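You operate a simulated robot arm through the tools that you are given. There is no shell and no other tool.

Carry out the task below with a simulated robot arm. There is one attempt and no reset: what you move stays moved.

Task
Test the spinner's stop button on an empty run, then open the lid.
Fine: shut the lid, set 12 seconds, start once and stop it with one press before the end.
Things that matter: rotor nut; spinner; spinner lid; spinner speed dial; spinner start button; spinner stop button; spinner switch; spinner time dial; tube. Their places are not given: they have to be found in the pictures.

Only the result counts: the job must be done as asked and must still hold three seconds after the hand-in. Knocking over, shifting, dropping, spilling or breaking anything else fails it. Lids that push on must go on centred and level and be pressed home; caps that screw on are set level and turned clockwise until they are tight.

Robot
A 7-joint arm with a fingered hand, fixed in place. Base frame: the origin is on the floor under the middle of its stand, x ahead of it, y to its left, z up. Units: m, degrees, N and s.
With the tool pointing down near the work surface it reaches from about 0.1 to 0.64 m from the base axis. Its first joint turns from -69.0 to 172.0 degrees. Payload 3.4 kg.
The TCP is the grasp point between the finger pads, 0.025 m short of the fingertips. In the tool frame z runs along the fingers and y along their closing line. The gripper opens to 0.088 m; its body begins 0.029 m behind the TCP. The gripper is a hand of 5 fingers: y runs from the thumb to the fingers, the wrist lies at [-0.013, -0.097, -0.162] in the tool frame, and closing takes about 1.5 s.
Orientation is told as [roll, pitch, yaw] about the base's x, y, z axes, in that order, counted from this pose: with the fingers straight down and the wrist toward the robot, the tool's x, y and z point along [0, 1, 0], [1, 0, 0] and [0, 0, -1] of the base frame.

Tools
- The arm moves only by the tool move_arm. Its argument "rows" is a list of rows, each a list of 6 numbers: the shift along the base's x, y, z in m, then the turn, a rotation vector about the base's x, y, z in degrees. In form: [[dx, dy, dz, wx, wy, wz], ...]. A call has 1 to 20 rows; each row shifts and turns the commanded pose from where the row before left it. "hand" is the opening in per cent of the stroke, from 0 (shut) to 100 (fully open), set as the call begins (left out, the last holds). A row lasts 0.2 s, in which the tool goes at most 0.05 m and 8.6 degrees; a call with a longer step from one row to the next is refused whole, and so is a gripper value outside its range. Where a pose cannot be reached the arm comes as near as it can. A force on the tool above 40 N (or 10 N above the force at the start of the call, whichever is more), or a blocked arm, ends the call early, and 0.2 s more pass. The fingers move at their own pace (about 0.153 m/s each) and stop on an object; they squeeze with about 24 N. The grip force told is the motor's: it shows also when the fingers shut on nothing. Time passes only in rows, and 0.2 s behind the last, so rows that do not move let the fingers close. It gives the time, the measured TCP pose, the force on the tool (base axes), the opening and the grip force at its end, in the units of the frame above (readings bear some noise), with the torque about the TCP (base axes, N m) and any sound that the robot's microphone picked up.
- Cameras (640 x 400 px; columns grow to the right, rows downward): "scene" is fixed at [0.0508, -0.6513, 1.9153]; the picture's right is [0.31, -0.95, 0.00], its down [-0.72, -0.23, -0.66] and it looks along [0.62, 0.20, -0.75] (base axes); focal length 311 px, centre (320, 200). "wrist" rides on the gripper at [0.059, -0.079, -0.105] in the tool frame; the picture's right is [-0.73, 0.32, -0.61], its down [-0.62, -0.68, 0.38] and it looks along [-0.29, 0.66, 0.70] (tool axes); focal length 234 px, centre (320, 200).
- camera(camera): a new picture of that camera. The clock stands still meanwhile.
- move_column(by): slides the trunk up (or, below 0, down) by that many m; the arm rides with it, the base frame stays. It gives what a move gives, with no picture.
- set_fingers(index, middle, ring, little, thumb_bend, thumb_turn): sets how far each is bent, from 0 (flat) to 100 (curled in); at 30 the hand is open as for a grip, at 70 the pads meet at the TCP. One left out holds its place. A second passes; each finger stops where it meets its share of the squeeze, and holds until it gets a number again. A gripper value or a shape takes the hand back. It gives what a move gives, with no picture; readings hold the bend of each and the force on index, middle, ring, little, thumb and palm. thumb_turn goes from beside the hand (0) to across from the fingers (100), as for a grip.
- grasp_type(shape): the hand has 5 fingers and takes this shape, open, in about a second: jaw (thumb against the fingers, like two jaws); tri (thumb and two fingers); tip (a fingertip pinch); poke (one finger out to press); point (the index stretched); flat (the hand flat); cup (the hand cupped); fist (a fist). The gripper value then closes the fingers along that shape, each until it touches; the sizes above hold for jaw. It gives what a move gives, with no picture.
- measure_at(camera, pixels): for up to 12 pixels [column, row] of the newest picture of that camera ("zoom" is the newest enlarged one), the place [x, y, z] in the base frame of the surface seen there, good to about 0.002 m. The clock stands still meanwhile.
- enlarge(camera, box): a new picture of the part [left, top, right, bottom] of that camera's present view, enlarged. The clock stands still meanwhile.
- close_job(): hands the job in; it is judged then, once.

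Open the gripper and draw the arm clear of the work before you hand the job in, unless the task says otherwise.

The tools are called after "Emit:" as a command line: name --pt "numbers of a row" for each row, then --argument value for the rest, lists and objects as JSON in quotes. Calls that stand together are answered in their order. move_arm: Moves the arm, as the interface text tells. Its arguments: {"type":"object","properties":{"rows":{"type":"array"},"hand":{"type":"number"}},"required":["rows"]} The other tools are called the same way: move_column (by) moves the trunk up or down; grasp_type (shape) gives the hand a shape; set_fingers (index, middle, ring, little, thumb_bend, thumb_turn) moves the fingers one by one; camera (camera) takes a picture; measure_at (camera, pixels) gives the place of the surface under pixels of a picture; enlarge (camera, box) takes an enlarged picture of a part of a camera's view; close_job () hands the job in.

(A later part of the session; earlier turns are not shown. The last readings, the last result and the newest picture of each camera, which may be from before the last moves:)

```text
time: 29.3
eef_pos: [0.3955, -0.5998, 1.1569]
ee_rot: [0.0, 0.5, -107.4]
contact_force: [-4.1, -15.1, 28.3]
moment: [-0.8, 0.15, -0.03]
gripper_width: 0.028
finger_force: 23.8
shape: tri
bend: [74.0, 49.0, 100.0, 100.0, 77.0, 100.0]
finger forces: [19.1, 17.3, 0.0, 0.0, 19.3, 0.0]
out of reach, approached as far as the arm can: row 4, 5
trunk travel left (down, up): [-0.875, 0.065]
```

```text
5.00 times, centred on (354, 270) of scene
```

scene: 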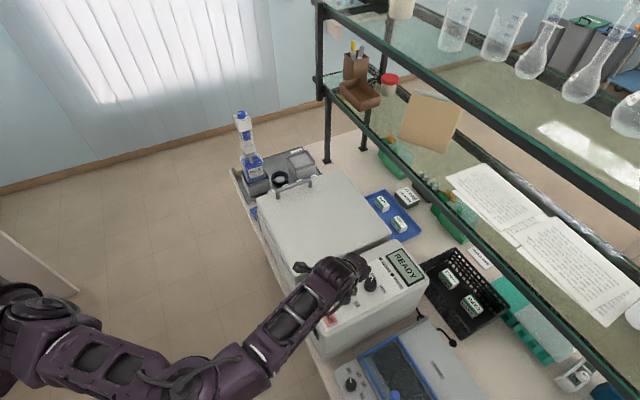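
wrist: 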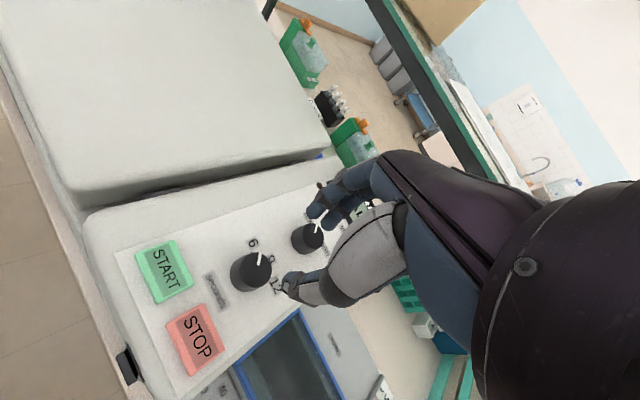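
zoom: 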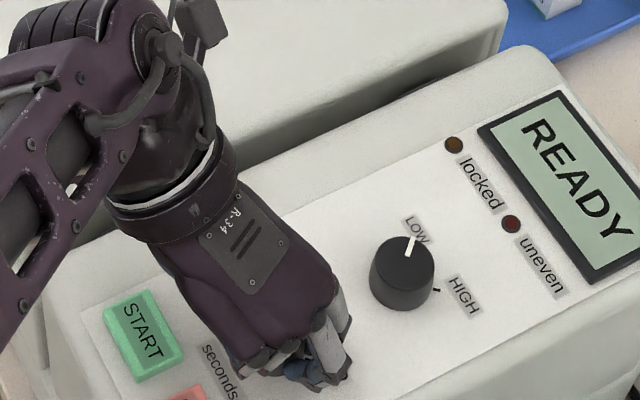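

The arm hit a reach limit at yaw −107°, with side load on the tool; the knob is at about −90°. I release the knob and look at it.

Emit:
move_arm --pt "0 0 0 0 0 0" --pt "0 0 0 0 0 0" --pt "0 0 0 0 0 0" --hand 50

Emit:
enlarge --camera "wrist" --box '[200, 140, 440, 290]'

```text
time: 30.1
eef_pos: [0.3987, -0.5993, 1.1508]
ee_rot: [-0.5, 0.9, -107.3]
contact_force: [-0.4, -0.2, 0.3]
moment: [-0.02, -0.01, 0.0]
gripper_width: 0.0442
finger_force: 0.2
shape: tri
bend: [74.0, 44.0, 99.0, 99.0, 70.0, 100.0]
finger forces: [0.0, 0.5, 0.0, 0.1, 0.0, 0.0]
trunk travel left (down, up): [-0.875, 0.065]
```

```text
2.67 times, centred on (320, 215) of wrist
```

zoom: 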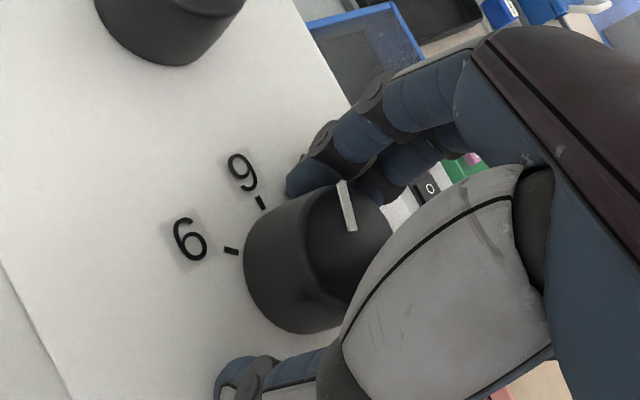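

Fingers are free. I raise the hand to look at the pointer properly.

Emit:
move_arm --pt "0 0 0.02 0 0 0" --pt "0 0 0.03 0 0 0" --pt "0 0.01 0.03 0 0 6" --pt "0 0.02 0.03 0 0 6" --pt "0 0.03 0.02 0 0 6" --pt "0 0 0 0 0 0"

Emit:
camera --camera "wrist"

Emit:
enlarge --camera "scene" --box '[300, 250, 396, 310]'

```text
time: 31.5
eef_pos: [0.442, -0.5754, 1.25]
ee_rot: [-0.4, 0.8, -89.4]
contact_force: [0.0, -1.0, 1.2]
moment: [-0.01, -0.01, 0.01]
gripper_width: 0.044
finger_force: 0.1
shape: tri
bend: [74.0, 44.0, 99.0, 99.0, 70.0, 100.0]
finger forces: [0.1, 0.1, 0.1, 0.0, 0.1, 0.1]
out of reach, approached as far as the arm can: row 2, 3, 4, 5
trunk travel left (down, up): [-0.875, 0.065]
```

```text
taken
```

wrist: 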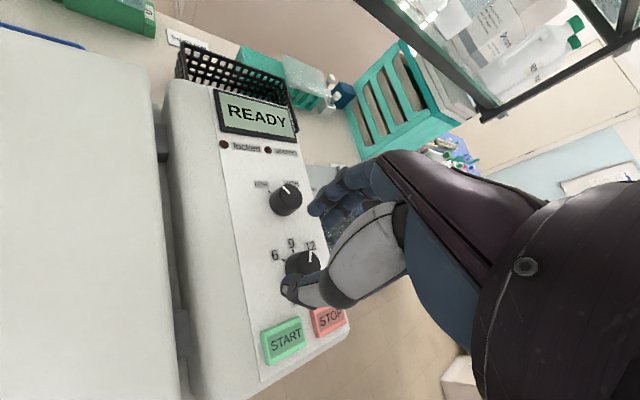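

```text
6.67 times, centred on (348, 280) of scene
```

zoom: 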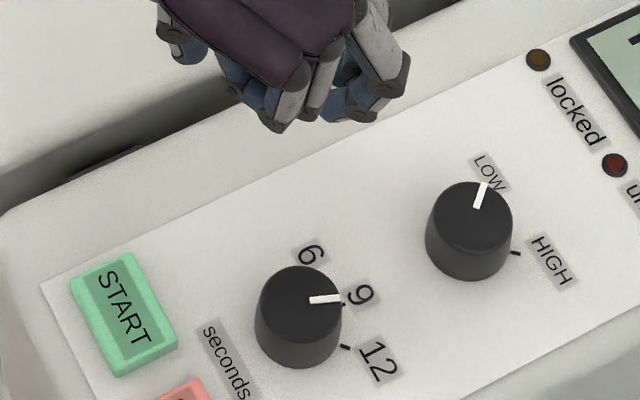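

The pointer now looks between 9 and 12. I measure the pointer ends and ticks in the scene zoom.

Emit:
measure_at --camera "zoom" --pixels '[[312, 300], [338, 298], [300, 304], [343, 304], [346, 347], [264, 300], [338, 300], [301, 272], [301, 335], [360, 293], [378, 360], [311, 254]]'

Emit:
enlarge --camera "wrist" --box '[240, 200, 352, 270]'

```text
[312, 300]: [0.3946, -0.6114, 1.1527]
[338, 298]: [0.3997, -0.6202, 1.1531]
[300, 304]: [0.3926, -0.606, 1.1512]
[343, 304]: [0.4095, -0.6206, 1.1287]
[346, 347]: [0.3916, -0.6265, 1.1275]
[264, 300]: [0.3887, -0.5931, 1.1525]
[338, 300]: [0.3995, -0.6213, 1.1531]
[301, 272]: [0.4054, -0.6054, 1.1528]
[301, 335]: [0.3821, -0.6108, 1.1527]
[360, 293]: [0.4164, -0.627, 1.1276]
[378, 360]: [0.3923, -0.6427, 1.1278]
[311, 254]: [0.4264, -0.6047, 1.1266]
```

```text
5.71 times, centred on (296, 235) of wrist
```

zoom: 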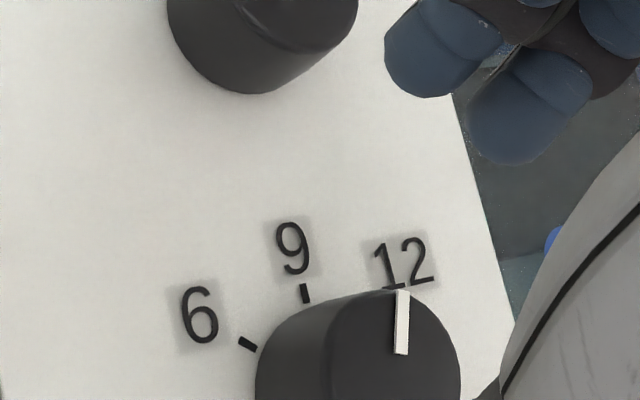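

The pointer is at about −60°, so it still needs ~37° clockwise to 12 (the last part slipped when reach ran out). I re-approach above the knob with yaw −30° for another turn.

Emit:
move_arm --pt "-0.006 -0.004 0.002 0.05 -0.1 7.4" --pt "-0.006 -0.004 0.002 0.05 -0.1 7.4" --pt "-0.006 -0.004 0 0.05 -0.1 7.4" --pt "-0.006 -0.004 0 0.05 -0.1 7.4" --pt "-0.006 -0.004 0 0.05 -0.1 7.4" --pt "-0.006 -0.004 0 0.05 -0.1 7.4" --pt "-0.006 -0.004 0 0.05 -0.1 7.4" --pt "-0.006 -0.004 0 0.05 -0.1 7.4" --pt "0 0 0 0 0 0"

Emit:
enlarge --camera "wrist" --box '[190, 205, 334, 295]'

```text
time: 33.5
eef_pos: [0.3939, -0.6065, 1.2544]
ee_rot: [0.4, 0.8, -30.1]
contact_force: [-0.8, -0.1, 0.3]
moment: [0.01, -0.01, -0.01]
gripper_width: 0.0439
finger_force: 0.1
shape: tri
bend: [74.0, 44.0, 99.0, 99.0, 70.0, 100.0]
finger forces: [0.1, 0.1, 0.0, 0.0, 0.1, 0.1]
trunk travel left (down, up): [-0.875, 0.065]
```

```text
4.44 times, centred on (262, 250) of wrist
```

zoom: 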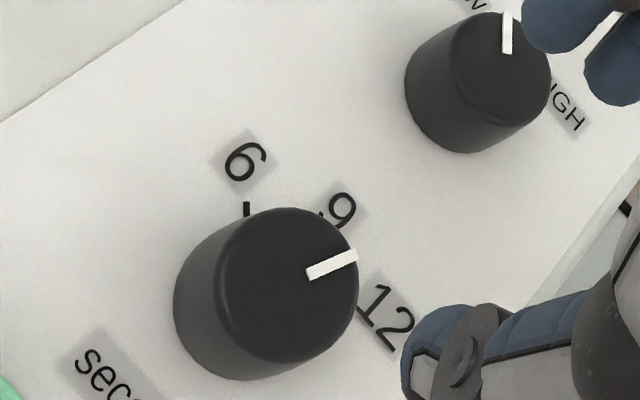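

I re-measure the knob's rim and pointer from this view.

Emit:
measure_at --camera "zoom" --pixels '[[222, 290], [354, 280], [285, 213], [285, 357], [310, 272], [354, 255], [288, 285]]'

```text
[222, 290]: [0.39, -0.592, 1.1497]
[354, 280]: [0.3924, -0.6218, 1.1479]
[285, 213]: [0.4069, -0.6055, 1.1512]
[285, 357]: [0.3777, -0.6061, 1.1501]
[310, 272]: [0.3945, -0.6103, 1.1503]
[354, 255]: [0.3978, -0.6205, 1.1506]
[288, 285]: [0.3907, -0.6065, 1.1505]
```

The centre is about (0.392,−0.6065) and the pointer at roughly −66°. I descend to z≈1.157 and grip.

Emit:
move_arm --pt "-0.0005 0 -0.03 -0.2 -0.4 0" --pt "-0.0005 0 -0.03 -0.2 -0.4 0" --pt "0 0 -0.025 0 0 0" --pt "0 0 -0.012 0 0 0" --pt "0 0 0 0 0 0"

Emit:
move_arm --pt "0 0 0 0 0 0" --pt "0 0 0 0 0 0" --pt "0 0 0 0 0 0" --pt "0 0 0 0 0 0" --pt "0 0 0 0 0 0" --hand 15

Emit:
enlarge --camera "wrist" --box '[200, 140, 440, 290]'

```text
time: 34.7
eef_pos: [0.3928, -0.6067, 1.1565]
ee_rot: [0.6, -0.2, -30.2]
contact_force: [-0.4, 0.1, 0.0]
moment: [-0.01, -0.03, 0.0]
gripper_width: 0.0441
finger_force: 0.0
shape: tri
bend: [74.0, 44.0, 99.0, 99.0, 70.0, 100.0]
finger forces: [0.0, 0.0, 0.0, 0.0, 0.1, 0.0]
trunk travel left (down, up): [-0.875, 0.065]
```

```text
time: 35.9
eef_pos: [0.3931, -0.6065, 1.1568]
ee_rot: [0.5, -0.2, -30.1]
contact_force: [1.5, 0.5, -0.3]
moment: [0.05, -0.03, -0.02]
gripper_width: 0.0212
finger_force: 24.0
shape: tri
bend: [73.0, 56.0, 100.0, 100.0, 73.0, 100.0]
finger forces: [12.2, 10.9, 0.0, 0.0, 23.2, 0.0]
trunk travel left (down, up): [-0.875, 0.065]
```

```text
2.67 times, centred on (320, 215) of wrist
```

zoom: 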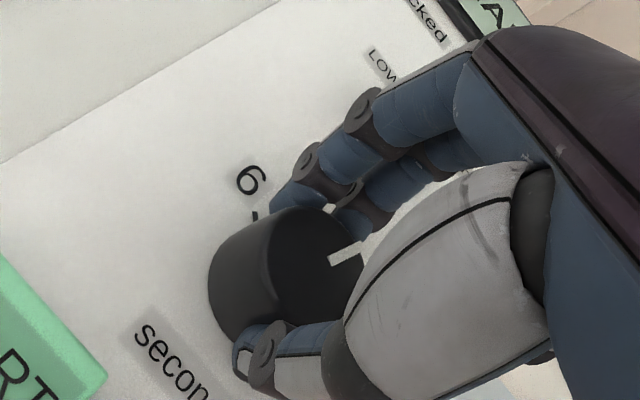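

Gripped again with even forces. I turn 36° clockwise.

Emit:
move_arm --pt "0 0 0 0 0 -6" --pt "0 0 0 0 0 -6" --pt "0 0 0 0 0 -6" --pt "0 0 0 0 0 -6" --pt "0 0 0 0 0 -6" --pt "0 0 0 0 0 -6" --pt "0 0 0 0 0 0"

Emit:
enlarge --camera "wrist" --box '[200, 140, 440, 290]'

```text
time: 37.5
eef_pos: [0.3943, -0.6072, 1.1582]
ee_rot: [0.5, -0.2, -66.2]
contact_force: [-1.6, 3.2, -3.4]
moment: [0.05, -0.02, 0.03]
gripper_width: 0.0207
finger_force: 23.9
shape: tri
bend: [73.0, 56.0, 100.0, 100.0, 73.0, 100.0]
finger forces: [11.5, 12.0, 0.0, 0.1, 26.6, 0.0]
trunk travel left (down, up): [-0.875, 0.065]
```

```text
2.67 times, centred on (320, 215) of wrist
```

zoom: 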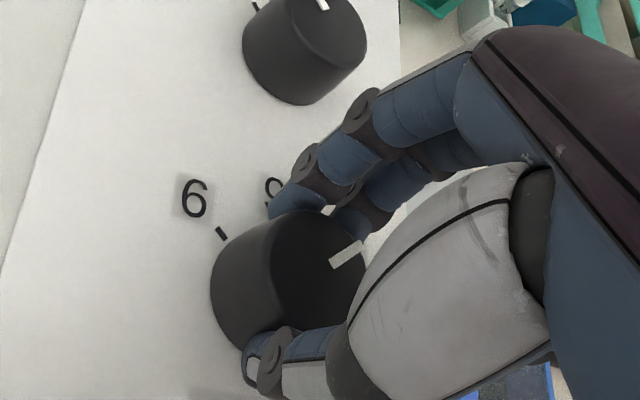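

The knob followed the hand. I release and raise straight up to check the pointer.

Emit:
move_arm --pt "0 0 0 0 0 0" --pt "0 0 0 0 0 0" --pt "0 0 0 0 0 0" --hand 50

Emit:
move_arm --pt "0 0 0.03 0 0 0" --pt "0 0 0.03 0 0 0" --pt "0 0 0.03 0 0 0" --pt "0 0 0 0 0 0"

Emit:
enlarge --camera "wrist" --box '[190, 205, 334, 295]'

```text
time: 38.3
eef_pos: [0.3953, -0.6059, 1.1571]
ee_rot: [0.5, -0.1, -66.3]
contact_force: [-0.3, -0.8, 0.4]
moment: [-0.04, 0.0, 0.03]
gripper_width: 0.0438
finger_force: 0.1
shape: tri
bend: [74.0, 45.0, 99.0, 99.0, 70.0, 100.0]
finger forces: [0.0, 0.0, 0.0, 0.0, 0.1, 0.0]
trunk travel left (down, up): [-0.875, 0.065]
```

```text
time: 39.3
eef_pos: [0.3948, -0.607, 1.247]
ee_rot: [0.5, -0.2, -66.2]
contact_force: [0.0, -0.3, 0.0]
moment: [0.02, -0.01, 0.0]
gripper_width: 0.0437
finger_force: 0.1
shape: tri
bend: [74.0, 45.0, 99.0, 99.0, 70.0, 100.0]
finger forces: [0.0, 0.1, 0.0, 0.0, 0.0, 0.0]
trunk travel left (down, up): [-0.875, 0.065]
```

```text
4.44 times, centred on (262, 250) of wrist
```

zoom: 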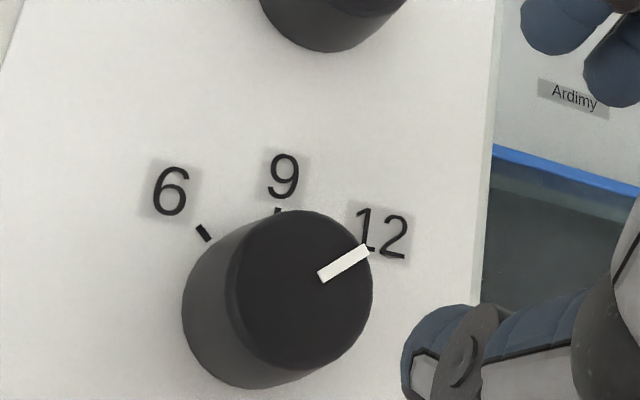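

The pointer now points toward the 12. I measure its angle against the tick positions.

Emit:
measure_at --camera "zoom" --pixels '[[324, 276], [366, 250], [300, 290], [234, 290], [368, 290], [300, 216], [300, 362], [204, 232], [278, 211], [284, 175], [385, 233], [170, 190]]'

Emit:
enlarge --camera "scene" --box '[300, 240, 412, 310]'

```text
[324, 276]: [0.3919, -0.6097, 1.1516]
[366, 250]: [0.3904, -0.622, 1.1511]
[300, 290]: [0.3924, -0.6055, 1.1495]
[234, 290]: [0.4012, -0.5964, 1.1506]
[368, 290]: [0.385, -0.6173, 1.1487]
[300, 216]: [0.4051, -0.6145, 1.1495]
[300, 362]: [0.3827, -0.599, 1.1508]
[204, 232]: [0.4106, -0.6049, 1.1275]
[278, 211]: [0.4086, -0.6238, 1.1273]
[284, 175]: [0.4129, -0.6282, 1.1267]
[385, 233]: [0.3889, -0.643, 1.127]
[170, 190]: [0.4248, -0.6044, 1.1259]
```

```text
5.71 times, centred on (356, 275) of scene
```

zoom: 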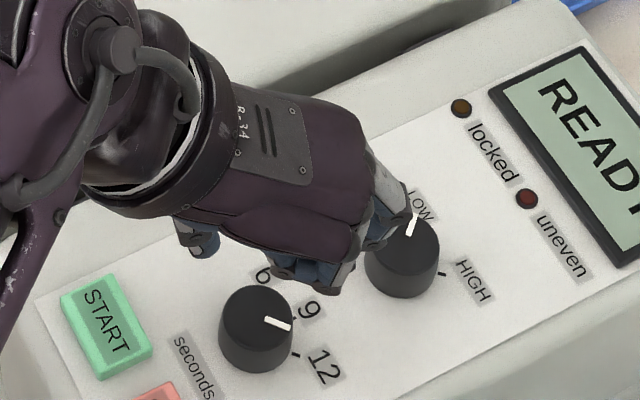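

The pointer is at −97°, on the 12. Now I switch to "poke" for the buttons and see where the fingertip is.

Emit:
grasp_type --shape "poke"

Emit:
camera --camera "wrist"

Emit:
camera --camera "scene"

```text
time: 40.2
eef_pos: [0.3945, -0.6071, 1.2471]
ee_rot: [0.5, -0.2, -66.2]
contact_force: [0.0, 0.3, -0.3]
moment: [0.0, -0.03, 0.02]
gripper_width: 0.0
finger_force: 0.1
shape: poke
bend: [70.0, 70.0, 99.0, 99.0, 100.0, 100.0]
finger forces: [0.0, 0.0, 0.0, 0.0, 0.0, 0.0]
trunk travel left (down, up): [-0.875, 0.065]
```

```text
taken
```

wrist: 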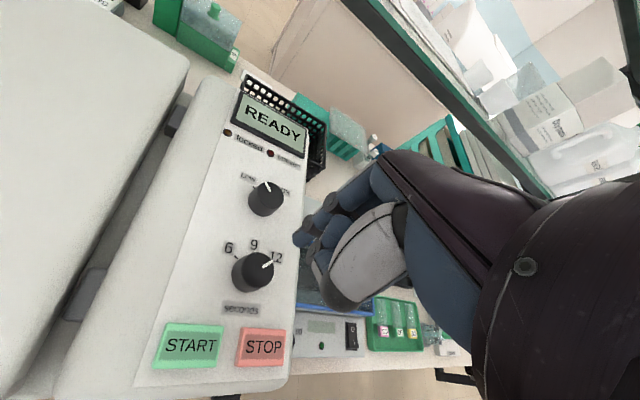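

```text
taken
```

scene: 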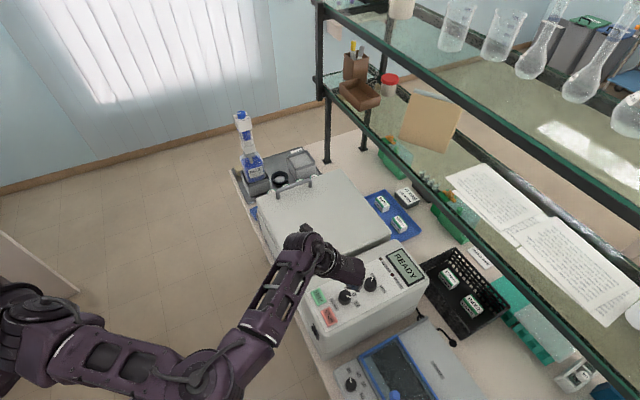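

I enlarge the fingers to see which tip is lowest in the poke shape.

Emit:
enlarge --camera "wrist" --box '[260, 150, 420, 250]'

```text
4.00 times, centred on (340, 200) of wrist
```

zoom: 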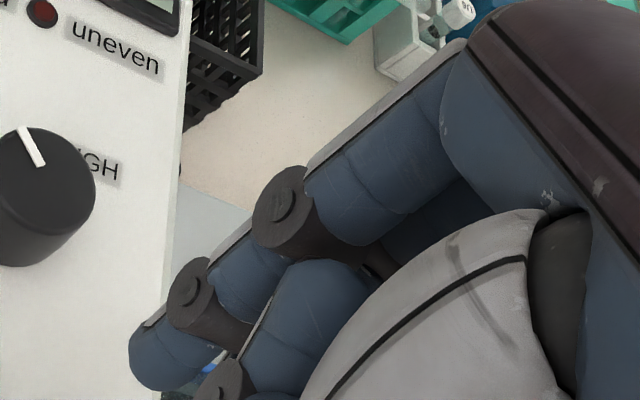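

Emit:
measure_at --camera "zoom" --pixels '[[150, 370], [140, 350], [165, 350], [190, 300], [215, 390], [230, 285], [280, 210], [190, 385]]'

Emit:
enlarge --camera "wrist" --box '[240, 180, 400, 280]'

```text
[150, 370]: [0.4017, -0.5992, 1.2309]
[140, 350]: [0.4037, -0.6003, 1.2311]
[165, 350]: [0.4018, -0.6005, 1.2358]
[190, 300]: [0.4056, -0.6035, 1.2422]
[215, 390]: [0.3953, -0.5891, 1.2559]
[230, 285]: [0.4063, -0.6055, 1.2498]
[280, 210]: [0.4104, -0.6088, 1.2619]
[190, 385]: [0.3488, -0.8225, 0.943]
```

```text
4.00 times, centred on (320, 230) of wrist
```

zoom: 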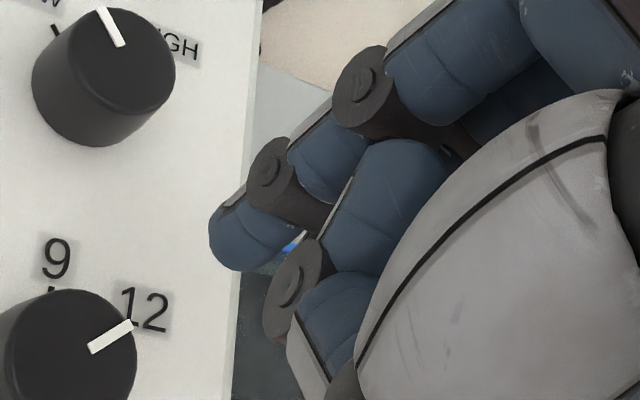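

The extended fingertip is at about 16–20 mm below TCP. I check the depth of the thumb and other curled fingers to be sure only one tip leads.

Emit:
measure_at --camera "zoom" --pixels '[[225, 255], [240, 265], [285, 330], [310, 360], [340, 310], [380, 200], [400, 330], [270, 250], [215, 235]]'

Emit:
measure_at --camera "wrist" --pixels '[[190, 345], [263, 347], [165, 330], [220, 328], [160, 365], [215, 365], [238, 332], [290, 332], [238, 364], [285, 364], [345, 300], [330, 295]]'

```text
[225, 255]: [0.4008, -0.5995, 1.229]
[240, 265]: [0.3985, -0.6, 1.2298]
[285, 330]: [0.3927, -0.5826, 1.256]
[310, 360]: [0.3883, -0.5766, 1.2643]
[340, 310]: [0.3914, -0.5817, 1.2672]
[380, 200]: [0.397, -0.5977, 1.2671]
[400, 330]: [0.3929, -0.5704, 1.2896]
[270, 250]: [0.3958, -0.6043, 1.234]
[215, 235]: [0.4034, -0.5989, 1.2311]
```

```text
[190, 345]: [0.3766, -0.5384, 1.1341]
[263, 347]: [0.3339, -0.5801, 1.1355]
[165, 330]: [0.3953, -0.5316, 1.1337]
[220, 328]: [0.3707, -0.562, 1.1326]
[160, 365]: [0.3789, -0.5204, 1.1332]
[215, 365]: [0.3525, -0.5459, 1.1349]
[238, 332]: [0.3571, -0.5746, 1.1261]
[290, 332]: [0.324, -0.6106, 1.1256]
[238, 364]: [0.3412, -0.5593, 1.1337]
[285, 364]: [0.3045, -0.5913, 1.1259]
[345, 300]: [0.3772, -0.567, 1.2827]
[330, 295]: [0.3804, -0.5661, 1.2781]
```

Only one fingertip leads (others ≥25 mm higher), roughly under the TCP. START centre is (0.375,−0.540, top 1.1345) and STOP (0.335,−0.580); I move above START, tip about 2 cm above it.

Emit:
move_arm --pt "-0.0065 0.0224 0 0 0 0" --pt "-0.0065 0.0224 0 0 0 0" --pt "-0.0065 0.0224 0 0 0 0" --pt "0 0 -0.022 0 0 0" --pt "0 0 -0.022 0 0 0" --pt "0 0 -0.022 0 0 0" --pt "0 0 0 0 0 0"

Emit:
enlarge --camera "wrist" --box '[220, 170, 380, 270]'

Emit:
enlarge --camera "scene" --box '[280, 240, 440, 340]'

```text
time: 41.8
eef_pos: [0.3751, -0.5415, 1.1816]
ee_rot: [0.5, -0.2, -66.2]
contact_force: [0.8, -0.1, 0.2]
moment: [-0.03, -0.02, 0.02]
gripper_width: 0.0
finger_force: 0.1
shape: poke
bend: [70.0, 70.0, 99.0, 99.0, 100.0, 100.0]
finger forces: [0.1, 0.0, 0.0, 0.0, 0.1, 0.0]
trunk travel left (down, up): [-0.875, 0.065]
```

```text
4.00 times, centred on (300, 220) of wrist
```

zoom: 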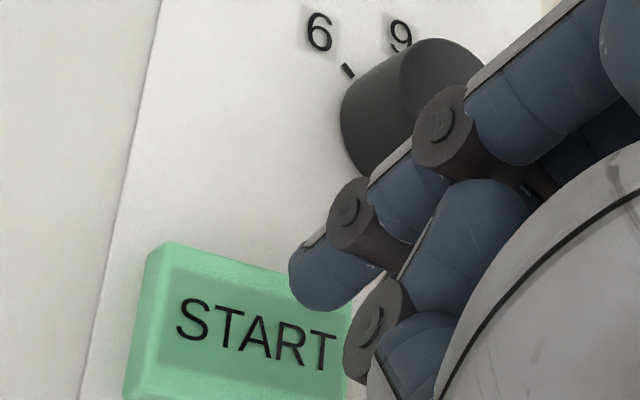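

```text
4.00 times, centred on (360, 290) of scene
```

zoom: 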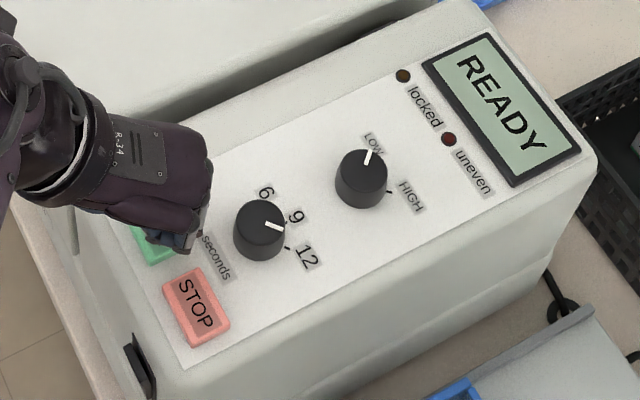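

The tip is over the START text's middle once projected down. I go down to near contact first.

Emit:
move_arm --pt "0 0 -0.006 0 0 0" --pt "0 0 -0.006 0 0 0" --pt "0 0 -0.005 0 0 0" --pt "0 0 0 0 0 0"

Emit:
enlarge --camera "wrist" --box '[220, 170, 380, 270]'

```text
time: 42.8
eef_pos: [0.3734, -0.5407, 1.1651]
ee_rot: [0.5, -0.2, -66.2]
contact_force: [0.3, -0.3, 0.5]
moment: [-0.02, -0.01, 0.04]
gripper_width: 0.0
finger_force: 0.0
shape: poke
bend: [70.0, 70.0, 99.0, 99.0, 100.0, 100.0]
finger forces: [0.0, 0.1, 0.0, 0.0, 0.0, 0.1]
trunk travel left (down, up): [-0.875, 0.065]
```

```text
4.00 times, centred on (300, 220) of wrist
```

zoom: 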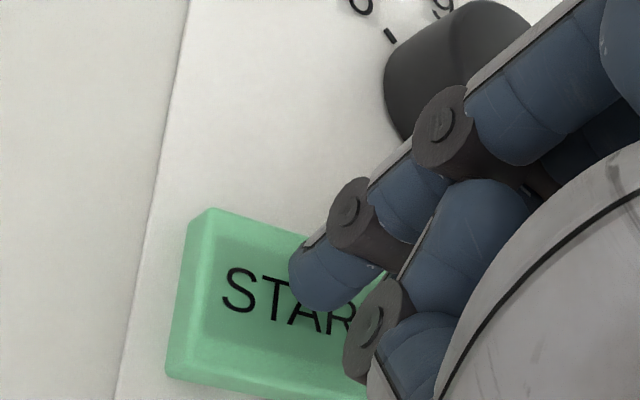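

The tip is just over the START button's centre. I press in 2 mm steps.

Emit:
move_arm --pt "0 0 -0.002 0 0 0" --pt "0 0 -0.002 0 0 0" --pt "0 0 -0.002 0 0 0" --pt "0 0 -0.002 0 0 0"

```text
time: 43.8
eef_pos: [0.3752, -0.5398, 1.1572]
ee_rot: [0.5, -0.4, -66.3]
contact_force: [0.1, -1.1, 3.4]
moment: [-0.07, 0.05, 0.0]
gripper_width: 0.0001
finger_force: 0.1
shape: poke
bend: [70.0, 70.0, 99.0, 99.0, 100.0, 100.0]
finger forces: [0.0, 4.6, 0.0, 0.0, 0.0, 0.1]
trunk travel left (down, up): [-0.875, 0.065]
heard: click
```

A click was heard with 3–4 N. I look at the display.

Emit:
enlarge --camera "scene" --box '[320, 230, 448, 310]'

```text
5.00 times, centred on (384, 270) of scene
```

zoom: 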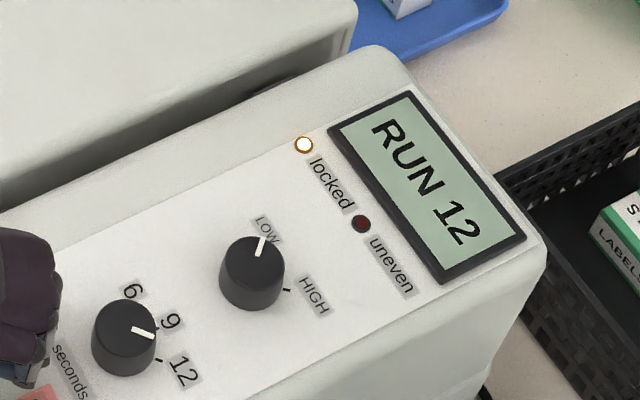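

The display shows RUN 12 and the locked lamp is lit. I lift and move over STOP.

Emit:
move_arm --pt "0 0 0.02 0 0 0" --pt "-0.02 -0.02 0.004 0 0 0" --pt "-0.02 -0.02 0 0 0 0" --pt "0 0 -0.016 0 0 0" --pt "0 0 0 0 0 0"

Emit:
enlarge --camera "wrist" --box '[220, 170, 380, 270]'

Emit:
enlarge --camera "scene" --box '[290, 230, 418, 310]'

```text
time: 45.0
eef_pos: [0.3346, -0.5805, 1.1648]
ee_rot: [0.5, -0.3, -66.1]
contact_force: [0.4, -0.2, -0.2]
moment: [-0.01, 0.02, 0.02]
gripper_width: 0.0
finger_force: 0.1
shape: poke
bend: [70.0, 70.0, 99.0, 99.0, 100.0, 100.0]
finger forces: [0.0, 0.0, 0.0, 0.1, 0.0, 0.0]
trunk travel left (down, up): [-0.875, 0.065]
```

```text
4.00 times, centred on (300, 220) of wrist
```

zoom: 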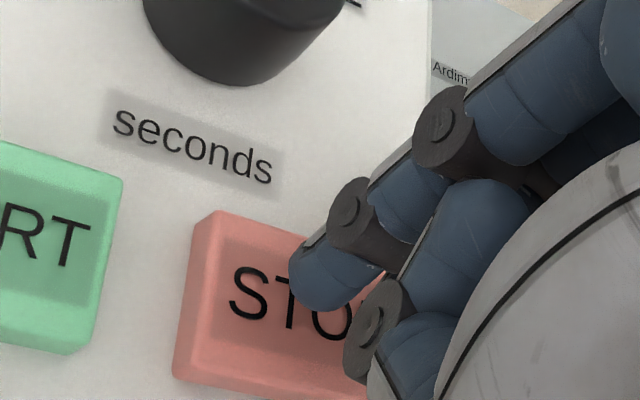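

```text
5.00 times, centred on (354, 270) of scene
```

zoom: 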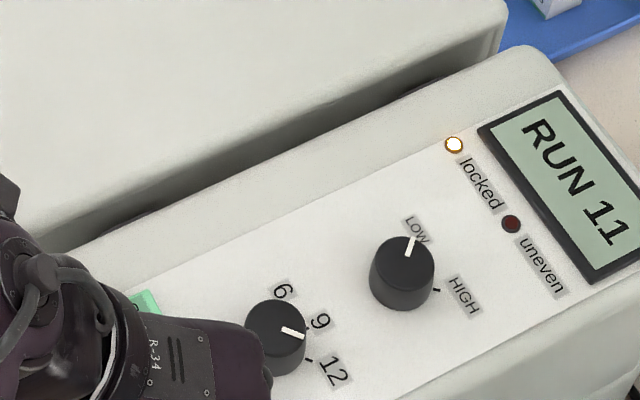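

The display shows RUN 11 and the fingertip is over STOP's middle. I press it with 2 mm steps.

Emit:
move_arm --pt "0 0 -0.002 0 0 0" --pt "0 0 -0.002 0 0 0" --pt "0 0 -0.002 0 0 0" --pt "0 0 -0.002 0 0 0"

Emit:
enlarge --camera "scene" --box '[320, 230, 448, 310]'

```text
time: 46.0
eef_pos: [0.3344, -0.5798, 1.1568]
ee_rot: [0.4, -0.3, -66.2]
contact_force: [1.6, -1.3, 5.9]
moment: [-0.03, 0.01, 0.07]
gripper_width: 0.0001
finger_force: 0.1
shape: poke
bend: [70.0, 70.0, 99.0, 99.0, 100.0, 100.0]
finger forces: [0.0, 5.9, 0.0, 0.1, 0.0, 0.1]
trunk travel left (down, up): [-0.875, 0.065]
heard: click
```

```text
5.00 times, centred on (384, 270) of scene
```

zoom: 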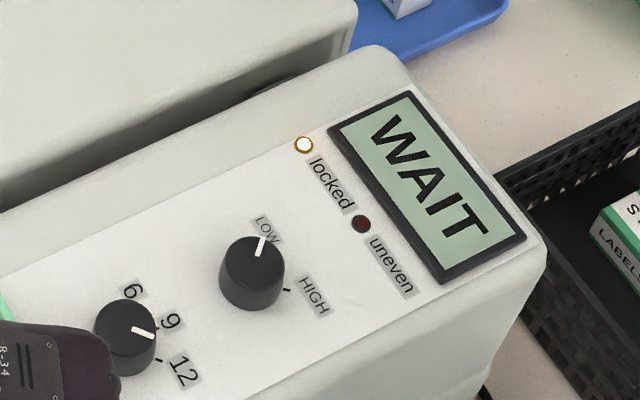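

STOP registered: display shows WAIT. I lift off the button and withdraw toward free space left of the spinner, turning the hand toward yaw +45° for gripping the lid handle.

Emit:
move_arm --pt "0 0 0.03 0 0 0" --pt "0 0 0.04 0 0 0" --pt "0 0.02 0.04 0 0 0" --pt "0.01 0.025 0.02 0 0 7" --pt "0.01 0.025 0.02 0 0 8" --pt "0.01 0.025 0.02 0 0 8" --pt "0.01 0.025 0.02 0 0 8" --pt "0.01 0.025 0.02 0 0 8" --pt "0.01 0.025 0.02 0 0 8" --pt "0.01 0.025 0.01 0 0 8" --pt "0.01 0.025 0 0 0 8" --pt "0.01 0.025 0 0 0 8" --pt "0.01 0.025 0 0 0 8" --pt "0.01 0.025 0 0 0 8" --pt "0.01 0.005 0 0 0 8" --pt "0 0 0 0 0 8" --pt "0 0 0 0 0 8" --pt "0 0 0 0 0 8" --pt "0 0 0 0 0 0"

Emit:
camera --camera "scene"

Emit:
enlarge --camera "scene" --box '[310, 230, 438, 310]'

```text
time: 50.0
eef_pos: [0.4535, -0.2789, 1.3981]
ee_rot: [0.5, -0.2, 52.8]
contact_force: [0.5, 0.8, 0.7]
moment: [0.02, 0.0, 0.03]
gripper_width: 0.0002
finger_force: 0.0
shape: poke
bend: [70.0, 70.0, 99.0, 99.0, 100.0, 100.0]
finger forces: [0.1, 0.0, 0.1, 0.1, 0.0, 0.0]
trunk travel left (down, up): [-0.875, 0.065]
```

```text
taken
```

scene: 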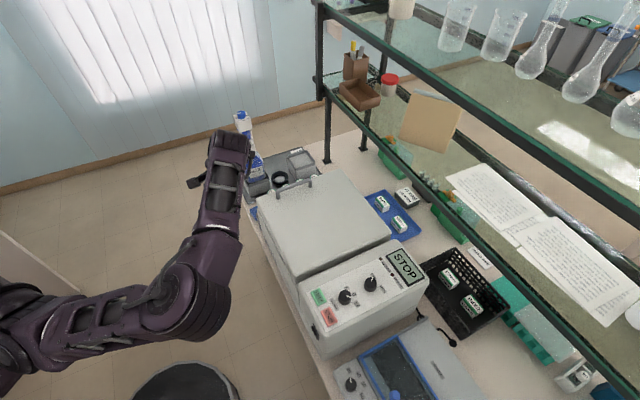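

```text
5.00 times, centred on (374, 270) of scene
```

zoom: 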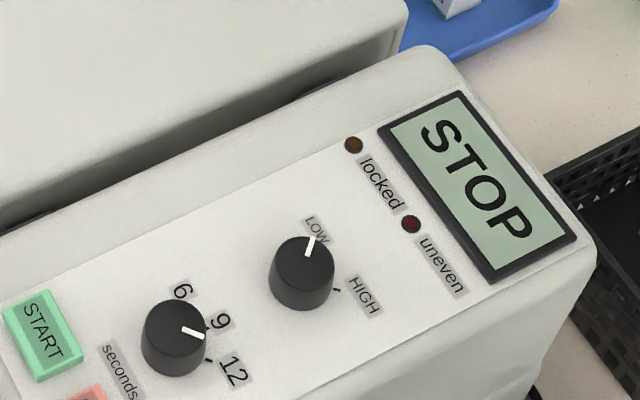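

The display shows STOP and the locked lamp is off, so the lid is free. I set the tri shape and tilt the hand so the fingers point down and along the handle bar's direction.

Emit:
grasp_type --shape "tri"

Emit:
move_arm --pt "0 0 0 0 0 -7.5" --pt "0 0 0 -5.3 -5.3 0" --pt "0 0 0 -5.3 -5.3 0" --pt "0 0 0 -5.3 -5.3 0" --pt "0 0 0 -5.3 -5.3 0" --pt "0 0 0 -5.3 -5.3 0" --pt "0 0 0 -5.3 -5.3 0" --pt "0 0 0 0 0 0" --hand 70

Emit:
camera --camera "wrist"

Emit:
camera --camera "scene"

```text
time: 50.9
eef_pos: [0.455, -0.28, 1.3961]
ee_rot: [0.5, -0.2, 52.8]
contact_force: [0.1, -1.0, -0.1]
moment: [-0.02, -0.01, 0.01]
gripper_width: 0.0881
finger_force: 0.0
shape: tri
bend: [30.0, 30.0, 99.0, 99.0, 30.0, 98.0]
finger forces: [0.0, 0.0, 0.0, 0.0, 0.1, 0.1]
trunk travel left (down, up): [-0.875, 0.065]
```

```text
time: 52.7
eef_pos: [0.4529, -0.2794, 1.3966]
ee_rot: [-44.7, 0.1, 45.5]
contact_force: [0.4, 0.8, -0.1]
moment: [0.0, 0.01, -0.01]
gripper_width: 0.0618
finger_force: 0.2
shape: tri
bend: [27.0, 37.0, 99.0, 99.0, 58.0, 99.0]
finger forces: [0.0, 0.0, 0.0, 0.0, 0.0, 0.1]
trunk travel left (down, up): [-0.875, 0.065]
```

```text
taken
```

wrist: 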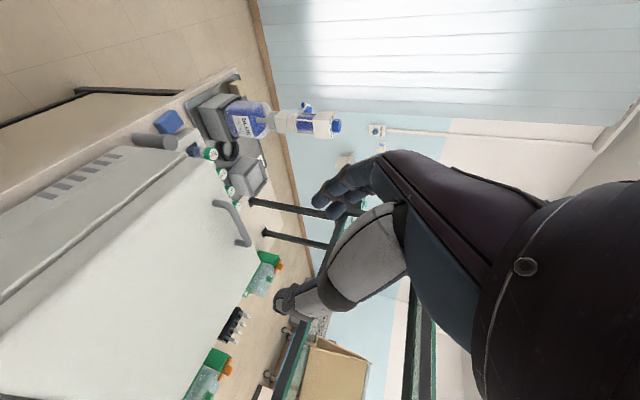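

```text
taken
```

scene: 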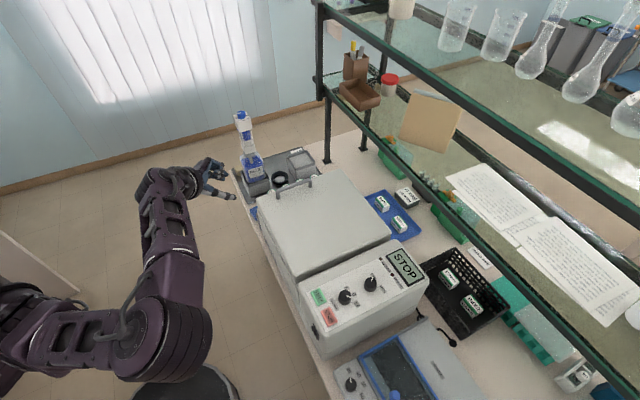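

The tilted orientation is reachable. I zoom on the closed handle to get its exact line and thickness.

Emit:
enlarge --camera "scene" --box '[264, 165, 328, 205]'

```text
10.00 times, centred on (296, 185) of scene
```

zoom: 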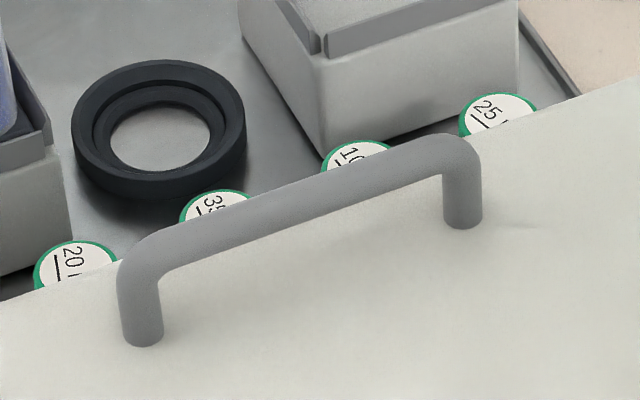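

Emit:
measure_at --camera "zoom" --pixels '[[145, 245], [200, 225], [200, 245], [260, 205], [260, 222], [330, 180], [400, 160], [450, 145], [143, 335], [462, 218], [260, 240], [130, 260]]'

```text
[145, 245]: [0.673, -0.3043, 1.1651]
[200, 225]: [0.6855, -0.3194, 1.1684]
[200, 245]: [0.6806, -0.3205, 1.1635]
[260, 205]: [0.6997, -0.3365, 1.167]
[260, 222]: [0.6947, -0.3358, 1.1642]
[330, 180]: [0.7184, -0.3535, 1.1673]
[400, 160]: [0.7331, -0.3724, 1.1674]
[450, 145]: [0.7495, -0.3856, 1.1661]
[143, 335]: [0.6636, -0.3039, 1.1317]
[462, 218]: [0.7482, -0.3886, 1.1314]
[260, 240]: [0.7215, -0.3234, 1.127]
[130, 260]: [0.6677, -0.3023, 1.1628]
```

Bar centreline is at about s=0.257, z≈1.161 (radius ~7 mm). I move the open hand above the bar near (0.698,−0.334), 8 cm higher.

Emit:
move_arm --pt "0.0306 -0.0069 -0.0195 0 0 0" --pt "0.0306 -0.0069 -0.0195 0 0 0" --pt "0.0306 -0.0069 -0.0195 0 0 0" --pt "0.0306 -0.0069 -0.0195 0 0 0" --pt "0.0306 -0.0069 -0.0195 0 0 0" --pt "0.0306 -0.0069 -0.0195 0 0 0" --pt "0.0306 -0.0069 -0.0195 0 0 0" --pt "0.0306 -0.0069 -0.0195 0 0 0" --pt "0 0 0 0 0 0"

Emit:
camera --camera "wrist"

Emit:
enlarge --camera "scene" --box '[200, 130, 360, 230]'

```text
time: 54.7
eef_pos: [0.6893, -0.3333, 1.2466]
ee_rot: [-45.2, -0.1, 45.0]
contact_force: [0.0, 0.2, 0.1]
moment: [0.03, 0.01, 0.01]
gripper_width: 0.0617
finger_force: 0.1
shape: tri
bend: [27.0, 37.0, 99.0, 99.0, 58.0, 99.0]
finger forces: [0.1, 0.0, 0.0, 0.0, 0.1, 0.0]
out of reach, approached as far as the arm can: row 8
trunk travel left (down, up): [-0.875, 0.065]
```

```text
taken
```

wrist: 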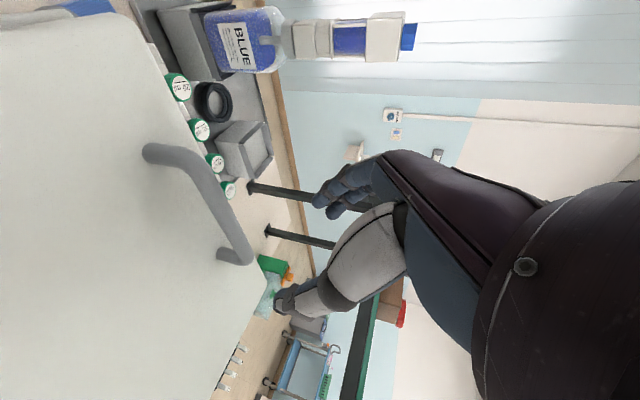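

```text
4.00 times, centred on (280, 180) of scene
```

zoom: 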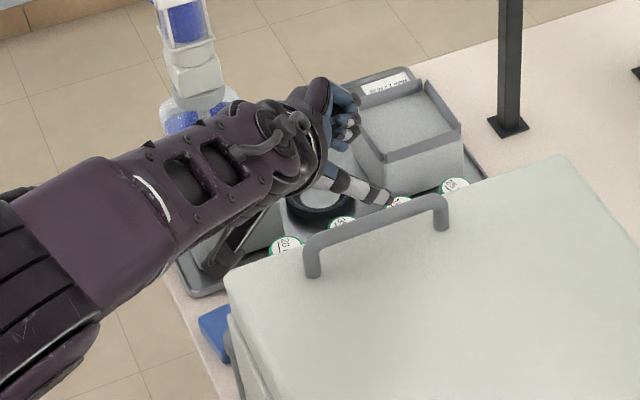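

The arm ran out of reach a little short with the shoulder high above the wrist; lowering the trunk should help. I first raise and retract the hand, then slide the trunk down 0.15.

Emit:
move_arm --pt "-0.02 0 0.04 0 0 0" --pt "-0.02 0 0.04 0 0 0" --pt "-0.02 0 0.04 0 0 0" --pt "-0.02 0 0.04 0 0 0" --pt "0 0 0 0 0 0"

Emit:
move_column --by -0.15

```text
time: 55.9
eef_pos: [0.6093, -0.333, 1.4088]
ee_rot: [-44.5, 0.1, 45.5]
contact_force: [0.3, 1.3, -0.2]
moment: [-0.01, 0.01, -0.02]
gripper_width: 0.0618
finger_force: 0.1
shape: tri
bend: [27.0, 37.0, 99.0, 99.0, 58.0, 99.0]
finger forces: [0.0, 0.1, 0.0, 0.0, 0.0, 0.0]
trunk travel left (down, up): [-0.875, 0.065]
```

```text
time: 57.7
eef_pos: [0.6089, -0.3338, 1.2593]
ee_rot: [-44.5, 0.1, 45.4]
contact_force: [-0.7, -0.3, 0.3]
moment: [0.0, -0.01, 0.02]
gripper_width: 0.0621
finger_force: 0.0
shape: tri
bend: [27.0, 37.0, 99.0, 99.0, 58.0, 99.0]
finger forces: [0.1, 0.0, 0.0, 0.1, 0.0, 0.1]
trunk travel left (down, up): [-0.725, 0.215]
```

Trunk is down and the hand at z 1.26. I move out again to above the bar.

Emit:
move_arm --pt "0.03 0 -0.006 0 0 0" --pt "0.03 0 -0.006 0 0 0" --pt "0.029 0 -0.006 0 0 0" --pt "0 0 0 0 0 0"

Emit:
camera --camera "wrist"

Emit:
enlarge --camera "scene" --box '[200, 130, 360, 230]'

```text
time: 58.7
eef_pos: [0.6967, -0.3333, 1.2406]
ee_rot: [-44.6, 0.1, 45.4]
contact_force: [0.7, -0.7, 0.5]
moment: [-0.01, 0.02, 0.0]
gripper_width: 0.0618
finger_force: 0.1
shape: tri
bend: [27.0, 37.0, 99.0, 99.0, 58.0, 99.0]
finger forces: [0.0, 0.0, 0.1, 0.0, 0.0, 0.0]
trunk travel left (down, up): [-0.725, 0.215]
```

```text
taken
```

wrist: 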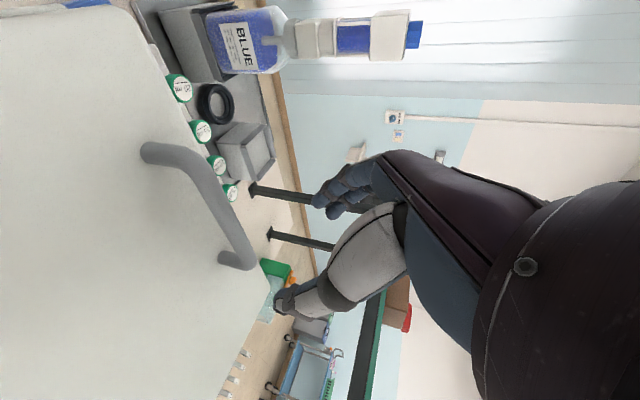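

```text
4.00 times, centred on (280, 180) of scene
```

zoom: 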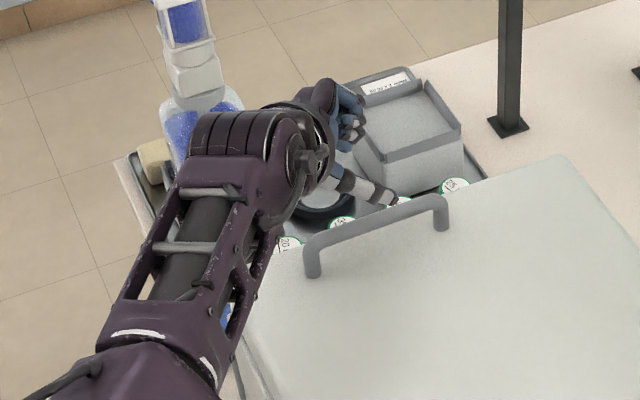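

I check the bar's position with the wrist camera (bar centre px about (205,190)) to confirm alignment, and the forearm clearance in the scene zoom.

Emit:
measure_at --camera "wrist" --pixels '[[165, 152], [190, 168], [205, 188], [218, 210], [230, 230], [240, 248], [205, 200], [197, 178], [150, 155], [232, 262], [100, 200], [212, 190]]'

Emit:
measure_at --camera "zoom" --pixels '[[245, 350], [270, 270], [290, 225], [220, 380], [260, 250], [320, 165], [150, 330], [235, 390]]'

```text
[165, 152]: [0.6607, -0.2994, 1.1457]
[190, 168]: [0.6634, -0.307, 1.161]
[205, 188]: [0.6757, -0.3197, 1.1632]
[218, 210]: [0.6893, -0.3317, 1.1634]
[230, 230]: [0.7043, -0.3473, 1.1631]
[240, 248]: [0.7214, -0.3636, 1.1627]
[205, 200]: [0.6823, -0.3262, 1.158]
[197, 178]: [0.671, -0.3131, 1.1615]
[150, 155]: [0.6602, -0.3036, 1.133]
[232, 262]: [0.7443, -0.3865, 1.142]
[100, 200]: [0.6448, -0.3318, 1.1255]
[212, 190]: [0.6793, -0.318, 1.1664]
```

```text
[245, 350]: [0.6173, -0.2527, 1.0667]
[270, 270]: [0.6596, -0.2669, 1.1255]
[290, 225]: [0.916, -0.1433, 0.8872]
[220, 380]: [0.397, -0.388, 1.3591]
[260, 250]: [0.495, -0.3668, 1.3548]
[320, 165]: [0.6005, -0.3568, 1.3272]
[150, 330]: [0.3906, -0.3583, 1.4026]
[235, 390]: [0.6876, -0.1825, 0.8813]
```

Alignment is good (bar s≈0.257, TCP s=0.257), forearm clears the lid. I descend 75 mm to straddle the bar.

Emit:
move_arm --pt "0 0 -0.025 0 0 0" --pt "0 0 -0.025 0 0 0" --pt "0 0 -0.015 0 0 0" --pt "0 0 -0.01 0 0 0" --pt "0 0 0 0 0 0"

Emit:
camera --camera "wrist"

Emit:
enlarge --camera "scene" --box '[200, 130, 360, 230]'

```text
time: 59.9
eef_pos: [0.696, -0.3342, 1.1655]
ee_rot: [-44.6, 0.0, 45.4]
contact_force: [-0.6, -0.1, -1.2]
moment: [0.0, 0.02, -0.01]
gripper_width: 0.0618
finger_force: 0.0
shape: tri
bend: [27.0, 37.0, 99.0, 99.0, 58.0, 99.0]
finger forces: [0.0, 0.0, 0.0, 0.1, 0.0, 0.0]
trunk travel left (down, up): [-0.725, 0.215]
```

```text
taken
```

wrist: 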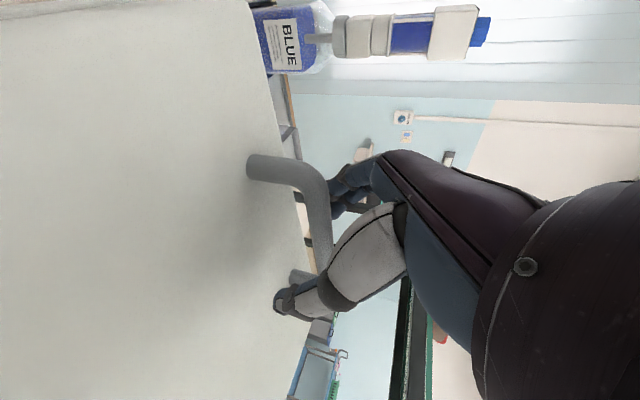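

```text
4.00 times, centred on (280, 180) of scene
```

zoom: 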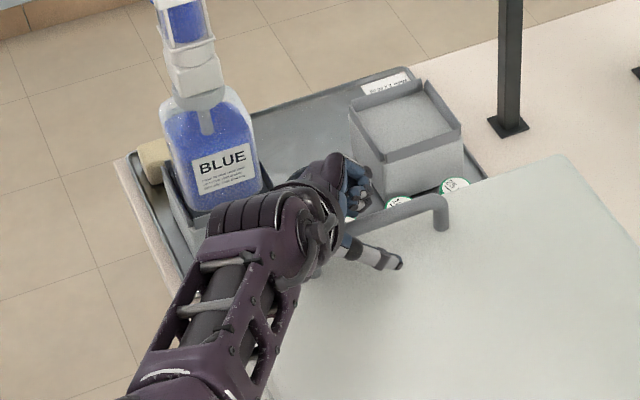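

Thumb is in front of the bar and the fingers behind it. I close the hand on the bar.

Emit:
move_arm --pt "0 0 0 0 0 0" --pt "0 0 0 0 0 0" --pt "0 0 0 0 0 0" --pt "0 0 0 0 0 0" --pt "0 0 0 0 0 0" --pt "0 0 0 0 0 0" --hand 0

Emit:
camera --camera "wrist"

```text
time: 61.3
eef_pos: [0.697, -0.3352, 1.1655]
ee_rot: [-44.4, 0.1, 45.4]
contact_force: [0.3, -0.8, -1.9]
moment: [-0.05, 0.0, -0.02]
gripper_width: 0.0047
finger_force: 23.6
shape: tri
bend: [72.0, 59.0, 100.0, 100.0, 71.0, 100.0]
finger forces: [6.8, 8.7, 0.0, 0.0, 19.4, 0.0]
trunk travel left (down, up): [-0.725, 0.215]
```

```text
taken
```

wrist: 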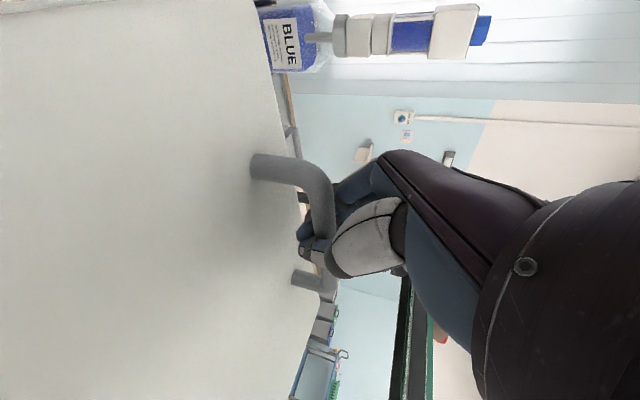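

The grip holds the bar (thumb 19 N against two fingers). I lift along the lid's arc by ~9° first and check that the lid follows.

Emit:
move_arm --pt "-0.0016 -0.0016 0.0156 0 0 0" --pt "-0.0022 -0.0022 0.0155 0 0 0" --pt "-0.0028 -0.0028 0.0154 0 0 0" --pt "0 0 0 0 0 0"

Emit:
camera --camera "scene"

Emit:
camera --camera "wrist"

```text
time: 62.3
eef_pos: [0.6896, -0.3425, 1.2116]
ee_rot: [-44.3, 0.0, 45.3]
contact_force: [-2.3, -4.7, -2.4]
moment: [-0.05, 0.01, 0.03]
gripper_width: 0.005
finger_force: 24.2
shape: tri
bend: [72.0, 60.0, 100.0, 100.0, 72.0, 100.0]
finger forces: [3.3, 7.1, 0.0, 0.1, 19.9, 0.0]
trunk travel left (down, up): [-0.725, 0.215]
```

```text
taken
```

scene: 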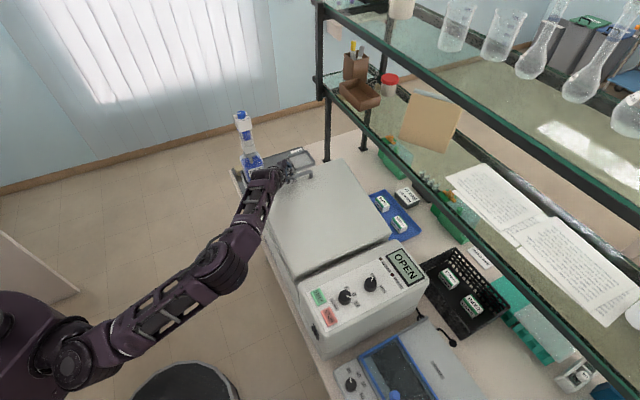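

```text
taken
```

wrist: 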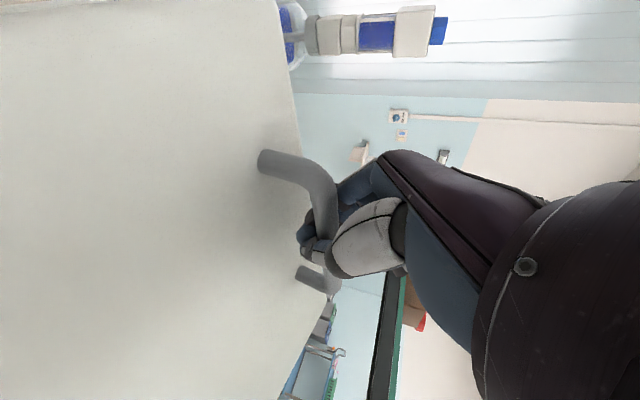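

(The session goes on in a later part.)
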